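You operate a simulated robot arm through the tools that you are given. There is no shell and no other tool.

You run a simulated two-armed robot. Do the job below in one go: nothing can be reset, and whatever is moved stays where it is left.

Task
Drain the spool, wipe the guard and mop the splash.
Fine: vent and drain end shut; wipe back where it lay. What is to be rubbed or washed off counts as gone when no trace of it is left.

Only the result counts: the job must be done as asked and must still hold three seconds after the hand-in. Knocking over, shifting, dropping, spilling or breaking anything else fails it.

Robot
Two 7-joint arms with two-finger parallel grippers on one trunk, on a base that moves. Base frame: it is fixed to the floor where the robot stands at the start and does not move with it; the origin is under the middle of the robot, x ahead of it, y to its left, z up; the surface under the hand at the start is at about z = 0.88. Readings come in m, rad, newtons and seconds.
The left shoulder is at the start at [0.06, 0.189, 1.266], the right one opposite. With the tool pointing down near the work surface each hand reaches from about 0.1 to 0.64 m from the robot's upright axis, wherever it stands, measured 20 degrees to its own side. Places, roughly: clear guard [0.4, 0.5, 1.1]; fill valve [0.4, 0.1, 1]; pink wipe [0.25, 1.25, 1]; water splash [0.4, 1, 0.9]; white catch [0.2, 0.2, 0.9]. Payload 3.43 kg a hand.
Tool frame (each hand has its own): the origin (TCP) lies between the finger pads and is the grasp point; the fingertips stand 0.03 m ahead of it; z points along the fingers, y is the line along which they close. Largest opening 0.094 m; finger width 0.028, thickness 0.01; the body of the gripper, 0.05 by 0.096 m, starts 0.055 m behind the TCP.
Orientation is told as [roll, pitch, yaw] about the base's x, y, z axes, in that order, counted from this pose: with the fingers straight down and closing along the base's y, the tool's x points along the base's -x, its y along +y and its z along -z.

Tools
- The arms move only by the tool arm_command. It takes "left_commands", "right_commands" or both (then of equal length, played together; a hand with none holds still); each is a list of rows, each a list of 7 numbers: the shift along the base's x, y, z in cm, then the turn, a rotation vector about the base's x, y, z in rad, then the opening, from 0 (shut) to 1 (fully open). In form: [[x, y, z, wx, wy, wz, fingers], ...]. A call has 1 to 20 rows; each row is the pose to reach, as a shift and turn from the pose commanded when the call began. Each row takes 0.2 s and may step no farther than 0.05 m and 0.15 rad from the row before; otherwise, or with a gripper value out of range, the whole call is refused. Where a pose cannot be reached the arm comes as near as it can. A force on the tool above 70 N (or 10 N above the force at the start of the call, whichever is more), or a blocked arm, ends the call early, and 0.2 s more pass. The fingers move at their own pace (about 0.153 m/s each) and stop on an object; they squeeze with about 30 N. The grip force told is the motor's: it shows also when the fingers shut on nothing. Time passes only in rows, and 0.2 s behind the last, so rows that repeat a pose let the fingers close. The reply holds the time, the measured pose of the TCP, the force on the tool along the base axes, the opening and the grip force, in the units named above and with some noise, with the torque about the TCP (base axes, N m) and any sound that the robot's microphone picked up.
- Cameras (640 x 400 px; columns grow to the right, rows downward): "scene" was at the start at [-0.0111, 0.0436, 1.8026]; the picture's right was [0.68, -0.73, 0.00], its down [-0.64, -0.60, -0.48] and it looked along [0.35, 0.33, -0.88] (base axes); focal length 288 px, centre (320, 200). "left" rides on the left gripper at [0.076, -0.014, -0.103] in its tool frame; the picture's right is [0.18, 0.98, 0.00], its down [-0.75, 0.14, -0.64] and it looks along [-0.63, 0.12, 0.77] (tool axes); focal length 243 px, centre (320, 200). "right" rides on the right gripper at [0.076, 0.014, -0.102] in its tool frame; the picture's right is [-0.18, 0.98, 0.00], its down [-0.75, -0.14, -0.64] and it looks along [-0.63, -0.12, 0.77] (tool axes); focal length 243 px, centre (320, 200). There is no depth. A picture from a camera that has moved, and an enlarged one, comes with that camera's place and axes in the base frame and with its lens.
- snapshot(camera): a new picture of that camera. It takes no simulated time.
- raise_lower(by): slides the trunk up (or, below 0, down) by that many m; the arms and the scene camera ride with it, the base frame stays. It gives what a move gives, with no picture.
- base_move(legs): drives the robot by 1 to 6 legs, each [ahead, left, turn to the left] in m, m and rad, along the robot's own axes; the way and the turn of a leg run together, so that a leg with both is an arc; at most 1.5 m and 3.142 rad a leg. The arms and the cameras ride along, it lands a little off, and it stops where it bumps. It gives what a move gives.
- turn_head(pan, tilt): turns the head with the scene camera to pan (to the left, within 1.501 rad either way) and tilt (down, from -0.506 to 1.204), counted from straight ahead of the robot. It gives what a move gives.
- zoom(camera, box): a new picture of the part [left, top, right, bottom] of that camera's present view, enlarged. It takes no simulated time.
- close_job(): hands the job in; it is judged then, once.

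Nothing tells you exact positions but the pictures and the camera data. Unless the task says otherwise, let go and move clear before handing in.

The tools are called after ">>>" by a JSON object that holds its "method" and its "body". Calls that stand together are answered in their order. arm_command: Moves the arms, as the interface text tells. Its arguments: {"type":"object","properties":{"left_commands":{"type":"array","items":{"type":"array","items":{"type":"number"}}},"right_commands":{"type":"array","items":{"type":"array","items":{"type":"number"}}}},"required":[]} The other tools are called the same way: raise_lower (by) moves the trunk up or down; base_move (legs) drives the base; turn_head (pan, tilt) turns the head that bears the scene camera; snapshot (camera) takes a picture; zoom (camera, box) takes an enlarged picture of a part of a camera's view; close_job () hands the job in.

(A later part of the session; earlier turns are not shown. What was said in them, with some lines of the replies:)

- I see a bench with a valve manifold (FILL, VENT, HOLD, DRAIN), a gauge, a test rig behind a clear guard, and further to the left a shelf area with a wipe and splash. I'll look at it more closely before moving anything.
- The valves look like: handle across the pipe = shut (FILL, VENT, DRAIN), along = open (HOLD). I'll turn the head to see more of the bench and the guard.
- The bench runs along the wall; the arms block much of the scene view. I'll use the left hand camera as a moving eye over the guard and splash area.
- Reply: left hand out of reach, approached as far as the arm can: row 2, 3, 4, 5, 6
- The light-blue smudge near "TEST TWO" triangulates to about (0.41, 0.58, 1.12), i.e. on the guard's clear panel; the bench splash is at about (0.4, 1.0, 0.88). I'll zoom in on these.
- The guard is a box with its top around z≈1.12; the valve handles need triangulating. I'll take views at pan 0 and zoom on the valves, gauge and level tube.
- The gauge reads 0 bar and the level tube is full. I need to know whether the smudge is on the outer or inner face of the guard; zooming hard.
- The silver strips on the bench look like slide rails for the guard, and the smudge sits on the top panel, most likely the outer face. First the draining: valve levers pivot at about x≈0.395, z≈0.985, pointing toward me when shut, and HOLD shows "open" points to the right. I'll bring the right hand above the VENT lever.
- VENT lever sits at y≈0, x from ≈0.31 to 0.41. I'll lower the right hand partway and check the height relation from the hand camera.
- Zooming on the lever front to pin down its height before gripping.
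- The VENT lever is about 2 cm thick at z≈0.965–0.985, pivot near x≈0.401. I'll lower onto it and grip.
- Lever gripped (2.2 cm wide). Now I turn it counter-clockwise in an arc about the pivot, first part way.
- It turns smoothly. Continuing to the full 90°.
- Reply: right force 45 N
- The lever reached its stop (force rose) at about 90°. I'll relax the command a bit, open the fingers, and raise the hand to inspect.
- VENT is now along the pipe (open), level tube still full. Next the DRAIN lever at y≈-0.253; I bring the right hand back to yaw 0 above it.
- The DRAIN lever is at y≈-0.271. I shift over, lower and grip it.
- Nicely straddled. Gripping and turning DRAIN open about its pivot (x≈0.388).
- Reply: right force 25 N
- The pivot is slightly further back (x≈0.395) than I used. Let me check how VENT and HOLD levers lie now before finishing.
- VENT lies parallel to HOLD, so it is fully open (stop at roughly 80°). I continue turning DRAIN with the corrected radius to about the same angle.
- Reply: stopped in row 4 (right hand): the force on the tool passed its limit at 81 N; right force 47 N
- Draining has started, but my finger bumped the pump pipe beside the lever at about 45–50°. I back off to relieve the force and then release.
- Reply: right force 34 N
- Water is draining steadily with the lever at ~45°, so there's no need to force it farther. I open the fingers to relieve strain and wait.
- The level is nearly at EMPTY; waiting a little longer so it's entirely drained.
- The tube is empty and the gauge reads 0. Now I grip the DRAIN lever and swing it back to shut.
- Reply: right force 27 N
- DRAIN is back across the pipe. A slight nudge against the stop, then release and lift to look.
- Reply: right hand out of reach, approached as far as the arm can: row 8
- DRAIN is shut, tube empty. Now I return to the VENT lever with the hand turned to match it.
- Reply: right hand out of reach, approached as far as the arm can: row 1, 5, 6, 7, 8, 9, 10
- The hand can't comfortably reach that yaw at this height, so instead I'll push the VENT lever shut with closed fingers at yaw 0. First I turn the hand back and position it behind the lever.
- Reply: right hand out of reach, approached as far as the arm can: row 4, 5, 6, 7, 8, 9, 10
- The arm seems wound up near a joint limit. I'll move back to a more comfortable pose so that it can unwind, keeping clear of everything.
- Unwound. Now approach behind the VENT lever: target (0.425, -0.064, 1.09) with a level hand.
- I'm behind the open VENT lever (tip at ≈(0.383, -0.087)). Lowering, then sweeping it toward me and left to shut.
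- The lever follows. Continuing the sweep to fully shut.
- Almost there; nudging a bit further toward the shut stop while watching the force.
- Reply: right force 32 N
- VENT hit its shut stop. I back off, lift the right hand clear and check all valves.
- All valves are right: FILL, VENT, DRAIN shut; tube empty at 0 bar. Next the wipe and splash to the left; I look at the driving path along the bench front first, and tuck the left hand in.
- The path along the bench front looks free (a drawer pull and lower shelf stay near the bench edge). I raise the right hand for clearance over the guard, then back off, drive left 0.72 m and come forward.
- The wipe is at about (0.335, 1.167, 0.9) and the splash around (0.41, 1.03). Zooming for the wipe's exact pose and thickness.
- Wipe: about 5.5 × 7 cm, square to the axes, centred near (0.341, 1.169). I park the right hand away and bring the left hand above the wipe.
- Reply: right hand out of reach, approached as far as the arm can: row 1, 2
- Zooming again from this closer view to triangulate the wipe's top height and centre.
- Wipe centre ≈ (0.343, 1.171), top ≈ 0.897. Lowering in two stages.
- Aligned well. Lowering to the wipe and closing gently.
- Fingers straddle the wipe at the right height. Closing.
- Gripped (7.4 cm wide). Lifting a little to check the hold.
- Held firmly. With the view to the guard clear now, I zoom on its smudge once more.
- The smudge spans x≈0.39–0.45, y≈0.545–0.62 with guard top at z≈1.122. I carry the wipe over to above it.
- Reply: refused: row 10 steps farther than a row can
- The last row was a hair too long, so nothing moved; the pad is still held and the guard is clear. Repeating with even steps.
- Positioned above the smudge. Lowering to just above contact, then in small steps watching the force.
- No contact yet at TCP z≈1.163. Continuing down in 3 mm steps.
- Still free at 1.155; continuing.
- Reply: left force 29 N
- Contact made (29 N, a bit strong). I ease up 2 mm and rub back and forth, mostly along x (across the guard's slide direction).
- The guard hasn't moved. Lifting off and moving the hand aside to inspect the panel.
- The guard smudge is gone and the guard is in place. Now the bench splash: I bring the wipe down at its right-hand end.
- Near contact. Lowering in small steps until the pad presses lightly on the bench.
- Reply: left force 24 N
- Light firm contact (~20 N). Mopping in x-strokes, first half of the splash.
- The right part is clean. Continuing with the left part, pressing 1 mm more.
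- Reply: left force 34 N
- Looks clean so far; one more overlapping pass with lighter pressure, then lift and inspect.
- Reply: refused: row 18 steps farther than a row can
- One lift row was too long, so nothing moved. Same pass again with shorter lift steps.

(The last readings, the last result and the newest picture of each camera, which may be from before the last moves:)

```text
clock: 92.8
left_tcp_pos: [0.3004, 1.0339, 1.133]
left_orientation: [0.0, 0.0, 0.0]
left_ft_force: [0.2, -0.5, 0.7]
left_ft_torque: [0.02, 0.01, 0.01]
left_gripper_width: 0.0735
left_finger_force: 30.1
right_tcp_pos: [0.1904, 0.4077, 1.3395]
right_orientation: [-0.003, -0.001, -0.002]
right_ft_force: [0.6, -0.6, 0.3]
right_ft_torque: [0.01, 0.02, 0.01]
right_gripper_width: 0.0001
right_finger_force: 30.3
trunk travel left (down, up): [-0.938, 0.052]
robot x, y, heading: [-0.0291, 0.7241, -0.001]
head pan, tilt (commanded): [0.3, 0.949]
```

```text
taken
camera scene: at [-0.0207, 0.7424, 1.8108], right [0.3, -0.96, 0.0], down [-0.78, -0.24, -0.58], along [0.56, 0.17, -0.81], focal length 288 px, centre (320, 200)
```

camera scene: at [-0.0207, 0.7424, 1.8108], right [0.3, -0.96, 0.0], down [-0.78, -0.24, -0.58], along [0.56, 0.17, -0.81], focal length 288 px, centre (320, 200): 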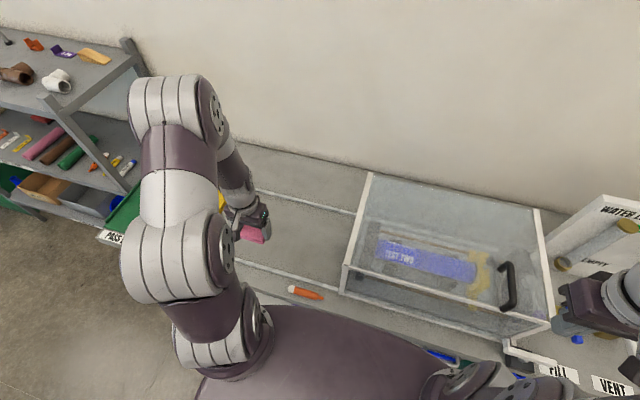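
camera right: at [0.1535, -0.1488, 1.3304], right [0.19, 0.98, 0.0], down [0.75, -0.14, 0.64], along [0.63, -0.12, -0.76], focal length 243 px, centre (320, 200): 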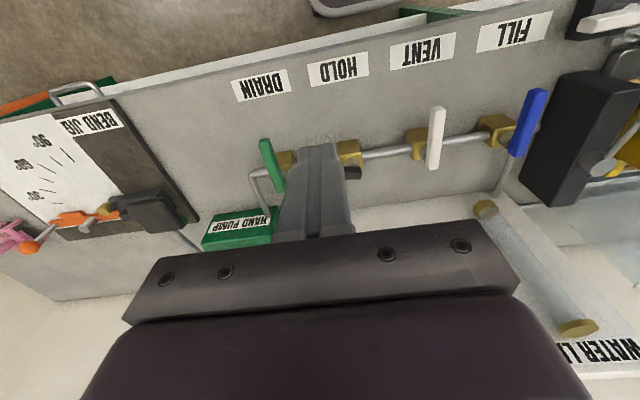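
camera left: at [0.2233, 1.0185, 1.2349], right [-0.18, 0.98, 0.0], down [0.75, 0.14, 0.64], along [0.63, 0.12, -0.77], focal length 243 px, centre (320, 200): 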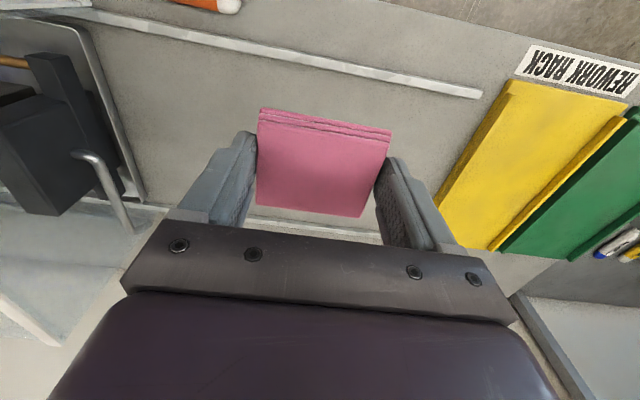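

I zoom into both views to search for any remaining trace before putting the wipe back.

>>> {"method": "zoom", "body": {"camera": "scene", "box": [220, 180, 380, 300]}}

>>> {"method": "zoom", "body": {"camera": "left", "box": [80, 20, 480, 240]}}

```text
3.33 times, centred on (300, 240) of scene
camera zoom: at [-0.0207, 0.7424, 1.8108], right [0.3, -0.96, 0.0], down [-0.78, -0.24, -0.58], along [0.56, 0.17, -0.81], focal length 960 px, centre (387, 67)
```

zoom: 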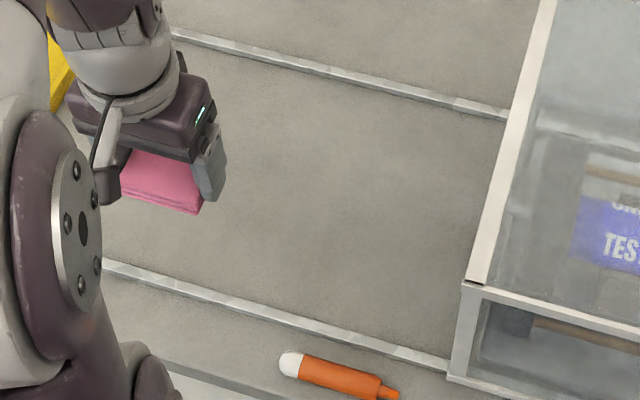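

```text
1.60 times, centred on (280, 130) of left
camera zoom: at [0.2233, 1.0185, 1.2349], right [-0.18, 0.98, 0.0], down [0.75, 0.14, 0.64], along [0.63, 0.12, -0.77], focal length 388 px, centre (384, 312)
```

zoom: 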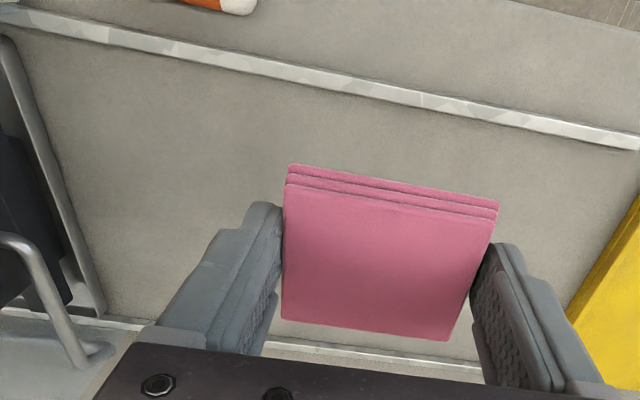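

No trace visible where I can see. Moving over the wipe's home spot, which uncovers the rest of the splash area in the view.

>>> {"method": "arm_command", "body": {"left_commands": [[1.1, 3.5, 0, 0, 0, 0, 0.5], [2.2, 7, 0, 0, 0, 0, 0.5], [3.3, 10.5, 0, 0, 0, 0, 0.5], [4.25, 14, 0, 0, 0, 0, 0.5]]}}

>>> {"method": "snapshot", "body": {"camera": "left"}}

>>> {"method": "zoom", "body": {"camera": "left", "box": [60, 0, 380, 220]}}

>>> {"method": "zoom", "body": {"camera": "scene", "box": [220, 180, 380, 300]}}

```text
clock: 93.8
left_tcp_pos: [0.3438, 1.1753, 1.1278]
left_orientation: [-0.002, 0.0, 0.001]
left_ft_force: [0.2, -0.7, -0.8]
left_ft_torque: [0.0, 0.0, -0.02]
left_gripper_width: 0.0738
left_finger_force: 30.0
right_tcp_pos: [0.192, 0.4089, 1.3392]
right_orientation: [-0.003, -0.001, -0.002]
right_ft_force: [0.3, 0.8, 0.6]
right_ft_torque: [-0.01, 0.0, -0.03]
right_gripper_width: 0.0
right_finger_force: 29.7
trunk travel left (down, up): [-0.938, 0.052]
robot x, y, heading: [-0.0273, 0.7221, -0.001]
head pan, tilt (commanded): [0.3, 0.949]
```

```text
taken
camera left: at [0.2672, 1.1604, 1.2303], right [-0.18, 0.98, 0.0], down [0.75, 0.14, 0.64], along [0.63, 0.12, -0.77], focal length 243 px, centre (320, 200)
```

left: 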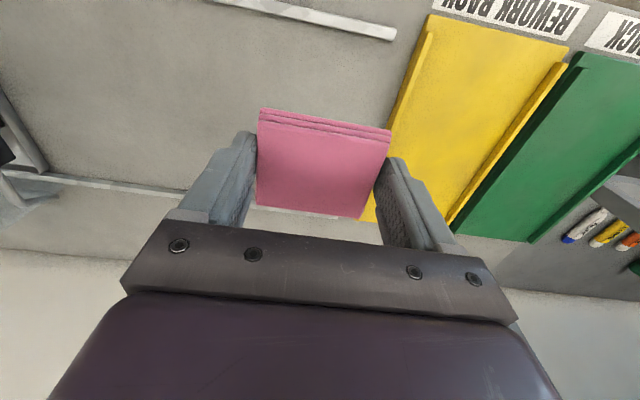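

```text
1.82 times, centred on (220, 110) of left
camera zoom: at [0.2672, 1.1604, 1.2303], right [-0.18, 0.98, 0.0], down [0.75, 0.14, 0.64], along [0.63, 0.12, -0.77], focal length 441 px, centre (502, 364)
```

zoom: 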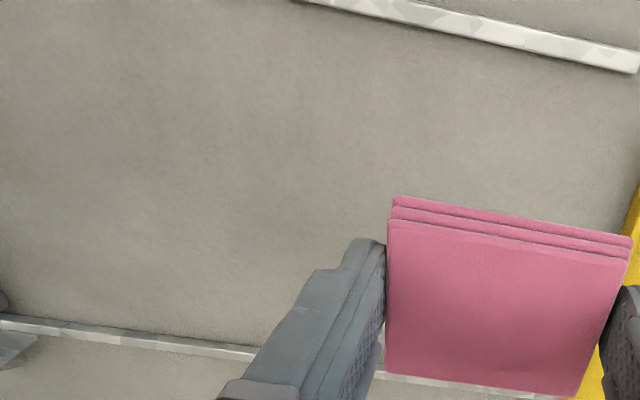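

```text
3.33 times, centred on (300, 240) of scene
camera zoom: at [-0.0183, 0.7452, 1.8108], right [0.3, -0.96, 0.0], down [-0.78, -0.24, -0.58], along [0.56, 0.17, -0.81], focal length 960 px, centre (387, 67)
```

zoom: 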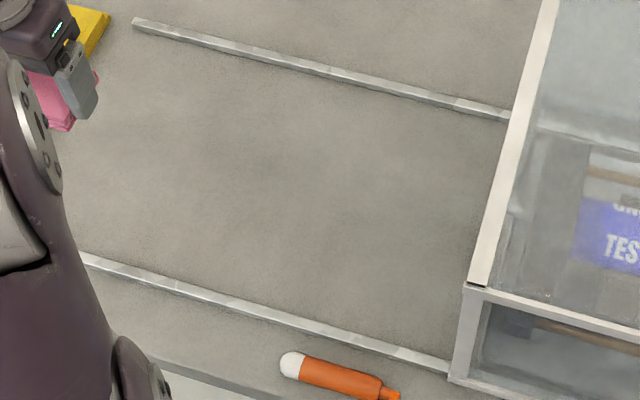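

The bench is clean. Now I lower the wipe back onto its original spot.

>>> {"method": "arm_command", "body": {"left_commands": [[-0.15, -0.1, -4, 0, 0, 0, 0.5], [-0.15, -0.1, -8, 0, 0, 0, 0.5], [-0.15, -0.1, -12, 0, 0, 0, 0.5], [-0.15, -0.1, -16, 0, 0, 0, 0.5], [-0.15, -0.1, -19, 0, 0, 0, 0.5], [-0.15, -0.1, -20.6, 0, 0, 0, 0.5], [-0.15, -0.1, -21.1, 0, 0, 0, 0.5]]}}

>>> {"method": "arm_command", "body": {"left_commands": [[0, 0, -0.2, 0, 0, 0, 0.5]]}}

>>> {"method": "snapshot", "body": {"camera": "left"}}

```text
clock: 95.5
left_tcp_pos: [0.3403, 1.174, 0.9179]
left_orientation: [-0.001, 0.002, -0.001]
left_ft_force: [-0.4, 0.7, -0.3]
left_ft_torque: [-0.03, 0.03, 0.0]
left_gripper_width: 0.0734
left_finger_force: 29.9
right_tcp_pos: [0.1906, 0.4082, 1.3381]
right_orientation: [-0.003, -0.001, -0.002]
right_ft_force: [0.5, 0.0, -0.7]
right_ft_torque: [0.0, -0.02, 0.03]
right_gripper_width: 0.0001
right_finger_force: 30.0
trunk travel left (down, up): [-0.938, 0.052]
robot x, y, heading: [-0.031, 0.7213, 0.001]
head pan, tilt (commanded): [0.3, 0.949]
```

```text
clock: 95.8
left_tcp_pos: [0.3384, 1.1729, 0.9164]
left_orientation: [0.001, 0.001, 0.001]
left_ft_force: [0.8, -0.3, 0.3]
left_ft_torque: [-0.01, 0.0, 0.01]
left_gripper_width: 0.0736
left_finger_force: 30.0
right_tcp_pos: [0.1922, 0.4078, 1.3396]
right_orientation: [-0.002, -0.001, -0.002]
right_ft_force: [-0.6, -0.1, 1.1]
right_ft_torque: [-0.02, -0.01, 0.02]
right_gripper_width: 0.0001
right_finger_force: 29.8
trunk travel left (down, up): [-0.938, 0.052]
robot x, y, heading: [-0.0258, 0.7216, -0.002]
head pan, tilt (commanded): [0.3, 0.949]
```

```text
taken
camera left: at [0.2632, 1.1588, 1.0192], right [-0.18, 0.98, 0.0], down [0.75, 0.14, 0.64], along [0.63, 0.12, -0.77], focal length 243 px, centre (320, 200)
```

left: 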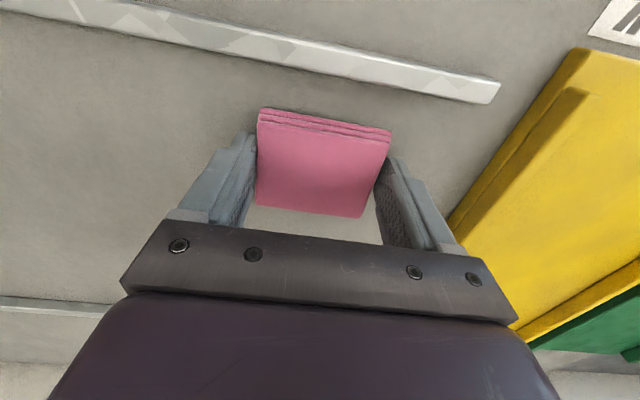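

Pad centre is within about 1 mm of its original spot. Lowering to contact, then releasing.

>>> {"method": "arm_command", "body": {"left_commands": [[0.1, 0, -0.25, 0, 0, 0, 0.5]]}}

>>> {"method": "arm_command", "body": {"left_commands": [[0, 0, -0.2, 0, 0, 0, 0.5]]}}

```text
clock: 96.2
left_tcp_pos: [0.3415, 1.1731, 0.9132]
left_orientation: [0.0, 0.001, 0.0]
left_ft_force: [0.5, 0.7, -0.3]
left_ft_torque: [-0.01, -0.01, -0.01]
left_gripper_width: 0.0736
left_finger_force: 30.0
right_tcp_pos: [0.1926, 0.4078, 1.3376]
right_orientation: [-0.002, 0.001, 0.0]
right_ft_force: [-0.2, -0.2, -0.5]
right_ft_torque: [0.05, 0.03, -0.04]
right_gripper_width: 0.0002
right_finger_force: 30.3
trunk travel left (down, up): [-0.938, 0.052]
robot x, y, heading: [-0.0276, 0.7225, 0.0]
head pan, tilt (commanded): [0.3, 0.949]
```

```text
clock: 96.7
left_tcp_pos: [0.341, 1.1741, 0.9119]
left_orientation: [0.0, 0.002, 0.002]
left_ft_force: [-0.3, 0.7, -1.0]
left_ft_torque: [0.0, 0.0, -0.01]
left_gripper_width: 0.0736
left_finger_force: 29.7
right_tcp_pos: [0.1908, 0.4082, 1.3394]
right_orientation: [-0.001, 0.001, -0.001]
right_ft_force: [0.3, -0.2, -0.2]
right_ft_torque: [-0.01, 0.05, 0.0]
right_gripper_width: 0.0
right_finger_force: 29.9
trunk travel left (down, up): [-0.938, 0.052]
robot x, y, heading: [-0.0309, 0.7235, 0.002]
head pan, tilt (commanded): [0.3, 0.949]
```

>>> {"method": "arm_command", "body": {"left_commands": [[0, 0, -0.15, 0, 0, 0, 0.5]]}}

```text
clock: 97.0
left_tcp_pos: [0.3411, 1.1737, 0.9106]
left_orientation: [0.0, 0.0, 0.0]
left_ft_force: [-0.2, 0.5, 0.2]
left_ft_torque: [-0.01, -0.01, -0.02]
left_gripper_width: 0.0737
left_finger_force: 30.6
right_tcp_pos: [0.1921, 0.4088, 1.3394]
right_orientation: [-0.002, -0.001, -0.002]
right_ft_force: [0.0, 0.7, -0.2]
right_ft_torque: [0.01, 0.01, 0.0]
right_gripper_width: 0.0
right_finger_force: 30.0
trunk travel left (down, up): [-0.938, 0.052]
robot x, y, heading: [-0.0339, 0.7224, -0.003]
head pan, tilt (commanded): [0.3, 0.949]
```

>>> {"method": "arm_command", "body": {"left_commands": [[0, 0, -0.12, 0, 0, 0, 0.5]]}}

```text
clock: 97.5
left_tcp_pos: [0.3416, 1.1728, 0.9105]
left_orientation: [0.0, 0.001, -0.002]
left_ft_force: [0.2, 0.0, 3.9]
left_ft_torque: [-0.17, 0.03, 0.03]
left_gripper_width: 0.0736
left_finger_force: 29.9
right_tcp_pos: [0.192, 0.4067, 1.3399]
right_orientation: [-0.002, 0.0, -0.002]
right_ft_force: [-0.6, 0.2, -0.4]
right_ft_torque: [0.0, -0.03, 0.02]
right_gripper_width: 0.0
right_finger_force: 30.2
trunk travel left (down, up): [-0.938, 0.052]
robot x, y, heading: [-0.0292, 0.7211, 0.0]
head pan, tilt (commanded): [0.3, 0.949]
```

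The wipe now touches the bench (4 N). Opening the fingers slowly and rising straight up.

>>> {"method": "arm_command", "body": {"left_commands": [[0, 0, 0, 0, 0, 0, 0.85], [0, 0, 0, 0, 0, 0, 1], [0, 0, 0, 0, 0, 0, 1], [0, 0, 2, 0, 0, 0, 1], [0, 0, 5, 0, 0, 0, 1], [0, 0, 9, 0, 0, 0, 1], [0, 0, 13, 0, 0, 0, 1], [0, 0, 17, 0, 0, 0, 1], [0, 0, 20, 0, 0, 0, 1]]}}

>>> {"method": "snapshot", "body": {"camera": "left"}}

>>> {"method": "zoom", "body": {"camera": "left", "box": [260, 20, 400, 130]}}

```text
clock: 99.5
left_tcp_pos: [0.3391, 1.1737, 1.1091]
left_orientation: [-0.001, -0.001, 0.0]
left_ft_force: [-0.1, -0.8, -0.2]
left_ft_torque: [-0.03, -0.02, 0.0]
left_gripper_width: 0.0941
left_finger_force: 0.0
right_tcp_pos: [0.19, 0.4077, 1.3395]
right_orientation: [-0.001, -0.001, -0.003]
right_ft_force: [-0.4, 0.6, 0.6]
right_ft_torque: [0.02, 0.02, -0.01]
right_gripper_width: 0.0001
right_finger_force: 30.0
trunk travel left (down, up): [-0.938, 0.052]
robot x, y, heading: [-0.0262, 0.7232, -0.006]
head pan, tilt (commanded): [0.3, 0.949]
```

```text
taken
camera left: at [0.2629, 1.1587, 1.2118], right [-0.18, 0.98, 0.0], down [0.75, 0.14, 0.64], along [0.63, 0.12, -0.77], focal length 243 px, centre (320, 200)
```

left: 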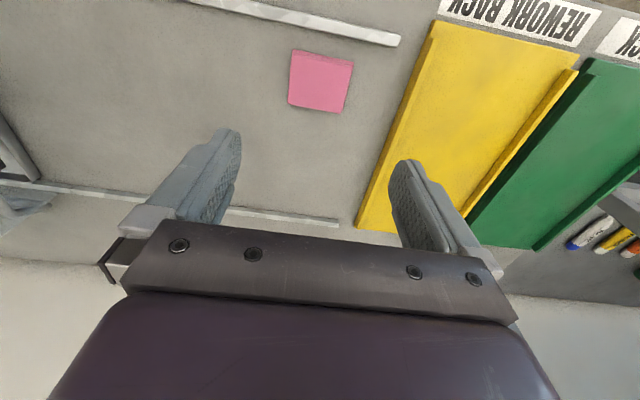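

```text
3.64 times, centred on (330, 75) of left
camera zoom: at [0.2629, 1.1587, 1.2118], right [-0.18, 0.98, 0.0], down [0.75, 0.14, 0.64], along [0.63, 0.12, -0.77], focal length 882 px, centre (284, 654)
```

zoom: 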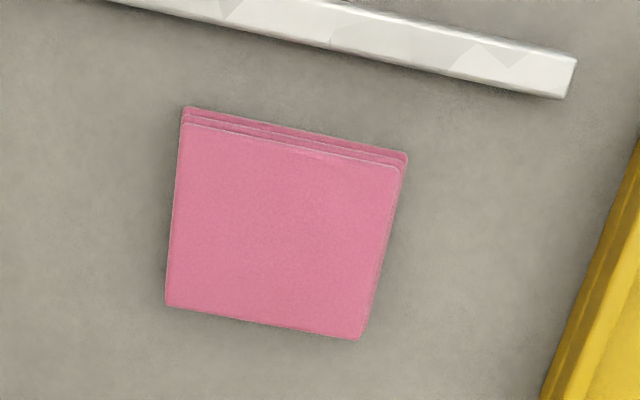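

The wipe lies back where it was (within ~1 mm against the rail end). I retract the left hand and take a last check of guard, bench and valves.

>>> {"method": "arm_command", "body": {"left_commands": [[-2, -2, 3, 0, 0, 0, 1], [-4, -4, 6, 0, 0, 0, 1], [-6, -6, 9, 0, 0, 0, 1], [-8, -8, 12, 0, 0, 0, 1], [-10, -9, 15, 0, 0, 0, 1], [-12, -10, 18, 0, 0, 0, 1]]}}

>>> {"method": "zoom", "body": {"camera": "left", "box": [160, 60, 480, 260]}}

>>> {"method": "turn_head", "body": {"pan": -0.7, "tilt": 0.8}}

>>> {"method": "snapshot", "body": {"camera": "scene"}}

>>> {"method": "snapshot", "body": {"camera": "right"}}

```text
clock: 100.8
left_tcp_pos: [0.2177, 1.0711, 1.2907]
left_orientation: [0.002, 0.0, -0.001]
left_ft_force: [-0.3, -0.7, -1.0]
left_ft_torque: [0.0, 0.0, 0.0]
left_gripper_width: 0.0941
left_finger_force: 0.1
right_tcp_pos: [0.1905, 0.407, 1.339]
right_orientation: [-0.001, -0.002, -0.002]
right_ft_force: [0.0, -0.3, -0.2]
right_ft_torque: [0.05, -0.01, -0.01]
right_gripper_width: 0.0
right_finger_force: 29.9
trunk travel left (down, up): [-0.938, 0.052]
robot x, y, heading: [-0.0292, 0.7213, -0.0]
head pan, tilt (commanded): [0.3, 0.949]
```

```text
2.00 times, centred on (320, 160) of left
camera zoom: at [0.1421, 1.0574, 1.3934], right [-0.18, 0.98, 0.0], down [0.75, 0.14, 0.64], along [0.63, 0.12, -0.77], focal length 485 px, centre (320, 280)
```

zoom: 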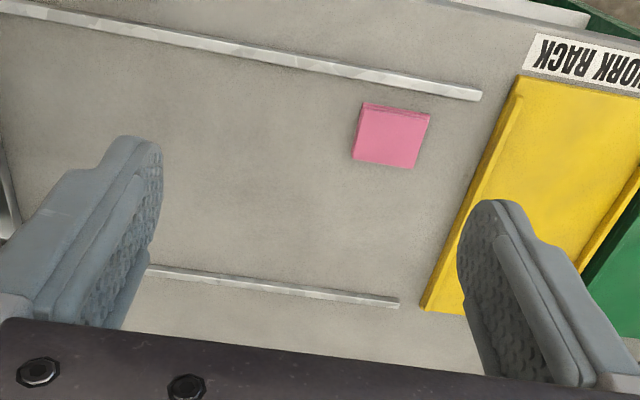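

```text
clock: 102.1
left_tcp_pos: [0.2215, 1.0733, 1.2893]
left_orientation: [0.001, 0.002, 0.001]
left_ft_force: [0.5, 0.3, -0.7]
left_ft_torque: [0.03, 0.0, 0.01]
left_gripper_width: 0.0941
left_finger_force: 0.1
right_tcp_pos: [0.1926, 0.4077, 1.3389]
right_orientation: [-0.001, 0.002, -0.002]
right_ft_force: [-1.0, 0.2, -0.7]
right_ft_torque: [0.0, -0.01, 0.02]
right_gripper_width: 0.0
right_finger_force: 30.4
trunk travel left (down, up): [-0.938, 0.052]
robot x, y, heading: [-0.029, 0.7225, -0.003]
head pan, tilt (commanded): [-0.7, 0.799]
```

```text
taken
camera scene: at [-0.0272, 0.6694, 1.8224], right [-0.64, -0.77, 0.0], down [-0.55, 0.46, -0.7], along [0.53, -0.45, -0.72], focal length 288 px, centre (320, 200)
```

scene: 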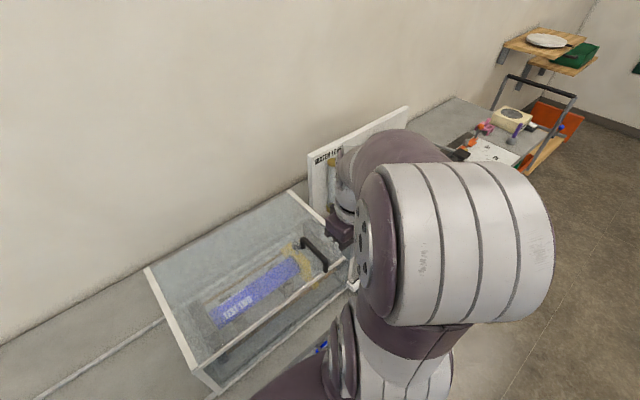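

```text
taken
camera right: at [0.1162, 0.4223, 1.4416], right [0.19, 0.98, 0.0], down [0.75, -0.14, 0.64], along [0.63, -0.12, -0.77], focal length 243 px, centre (320, 200)
```

right: 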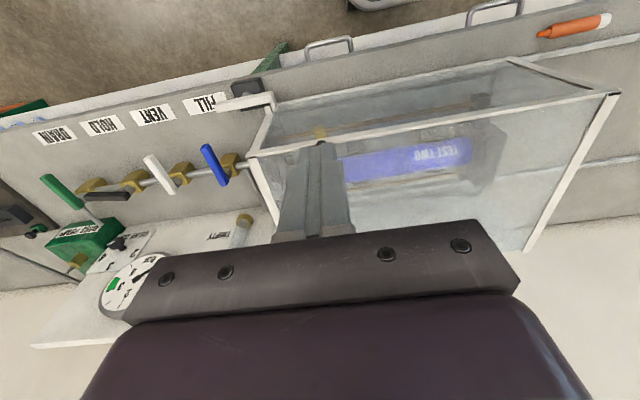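

Final zooms on valves and guard from this viewpoint.

>>> {"method": "zoom", "body": {"camera": "right", "box": [20, 90, 280, 300]}}

>>> {"method": "zoom", "body": {"camera": "scene", "box": [130, 180, 370, 390]}}

>>> {"method": "turn_head", "body": {"pan": 0.3, "tilt": 0.95}}

>>> {"method": "zoom", "body": {"camera": "scene", "box": [200, 170, 560, 340]}}

```text
1.90 times, centred on (150, 195) of right
camera zoom: at [0.1162, 0.4223, 1.4416], right [0.19, 0.98, 0.0], down [0.75, -0.14, 0.64], along [0.63, -0.12, -0.77], focal length 462 px, centre (644, 210)
```

zoom: 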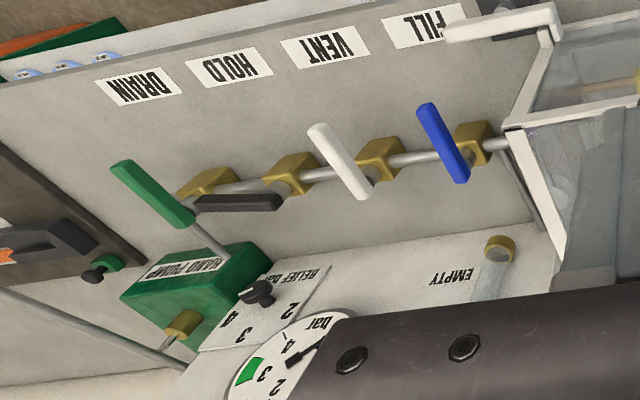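

```text
1.90 times, centred on (250, 285) of scene
camera zoom: at [-0.0272, 0.6694, 1.8224], right [-0.64, -0.77, 0.0], down [-0.55, 0.46, -0.7], along [0.53, -0.45, -0.72], focal length 549 px, centre (453, 38)
```

zoom: 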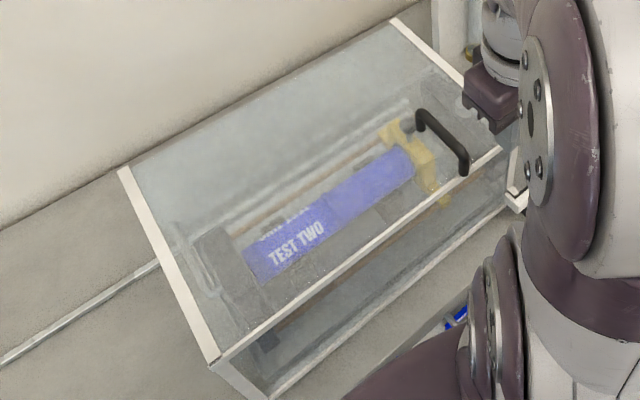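

```text
clock: 103.4
left_tcp_pos: [0.2202, 1.0739, 1.289]
left_orientation: [-0.001, 0.001, -0.003]
left_ft_force: [0.1, -0.4, -0.5]
left_ft_torque: [0.02, -0.01, -0.02]
left_gripper_width: 0.0941
left_finger_force: 0.1
right_tcp_pos: [0.1927, 0.4078, 1.3395]
right_orientation: [-0.002, 0.001, -0.002]
right_ft_force: [0.0, 0.0, 0.7]
right_ft_torque: [0.0, 0.01, -0.01]
right_gripper_width: 0.0
right_finger_force: 30.1
trunk travel left (down, up): [-0.938, 0.052]
robot x, y, heading: [-0.0289, 0.7193, 0.005]
head pan, tilt (commanded): [0.3, 0.949]
```

```text
1.78 times, centred on (380, 255) of scene
camera zoom: at [-0.0192, 0.7429, 1.8109], right [0.29, -0.96, 0.0], down [-0.78, -0.24, -0.58], along [0.56, 0.17, -0.81], focal length 512 px, centre (213, 102)
```

zoom: 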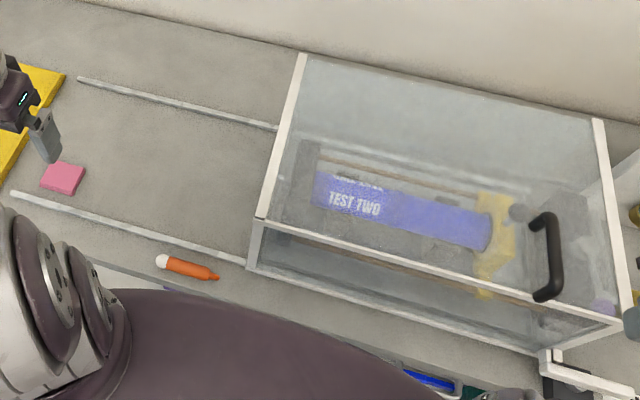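

Bench, guard and wipe look right. The DRAIN lever looks perhaps a few degrees off compared with FILL; zooming to judge it.

>>> {"method": "zoom", "body": {"camera": "right", "box": [30, 140, 250, 240]}}

```text
2.91 times, centred on (140, 190) of right
camera zoom: at [0.1164, 0.4224, 1.4416], right [0.19, 0.98, 0.0], down [0.75, -0.14, 0.64], along [0.63, -0.12, -0.77], focal length 706 px, centre (844, 229)
```

zoom: 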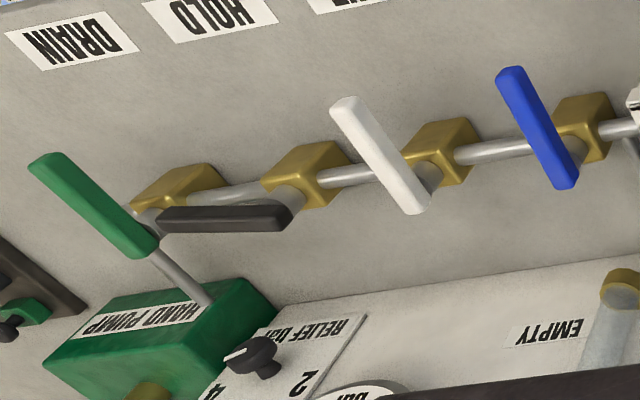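

Judged by back-projection, DRAIN lies parallel to the untouched FILL lever, so it is shut, and VENT is at its shut stop. The level tube is empty, guard and bench show no trace, and the wipe is back in its place. Both hands are clear, so I hand in.

>>> {"method": "close_job", "body": {}}

```text
The job is handed in.
```

The spool is drained, the guard is wiped and the bench splash is mopped up; I've handed the job in, and it hasn't been judged yet.

- **Drain:** I opened VENT and DRAIN and waited until the level tube was empty. Both are shut again. FILL stayed shut and HOLD was not touched. The gauge read 0 bar throughout.
- **Guard:** the smudge on the top panel is gone in every view I checked, and the guard did not move.
- **Splash:** the bench shows no trace from either camera.
- **Wipe:** it is back on its original spot, within about 1 mm judged against the end of the rail.

While opening DRAIN, a finger bumped the hand pump's pipe at about 81 N and the move stopped. I left the lever about half open, which was enough to drain the spool. I saw no shift in the pipe or pump afterwards, but I didn't check the pipe closely.

Both hands are empty and clear of everything.
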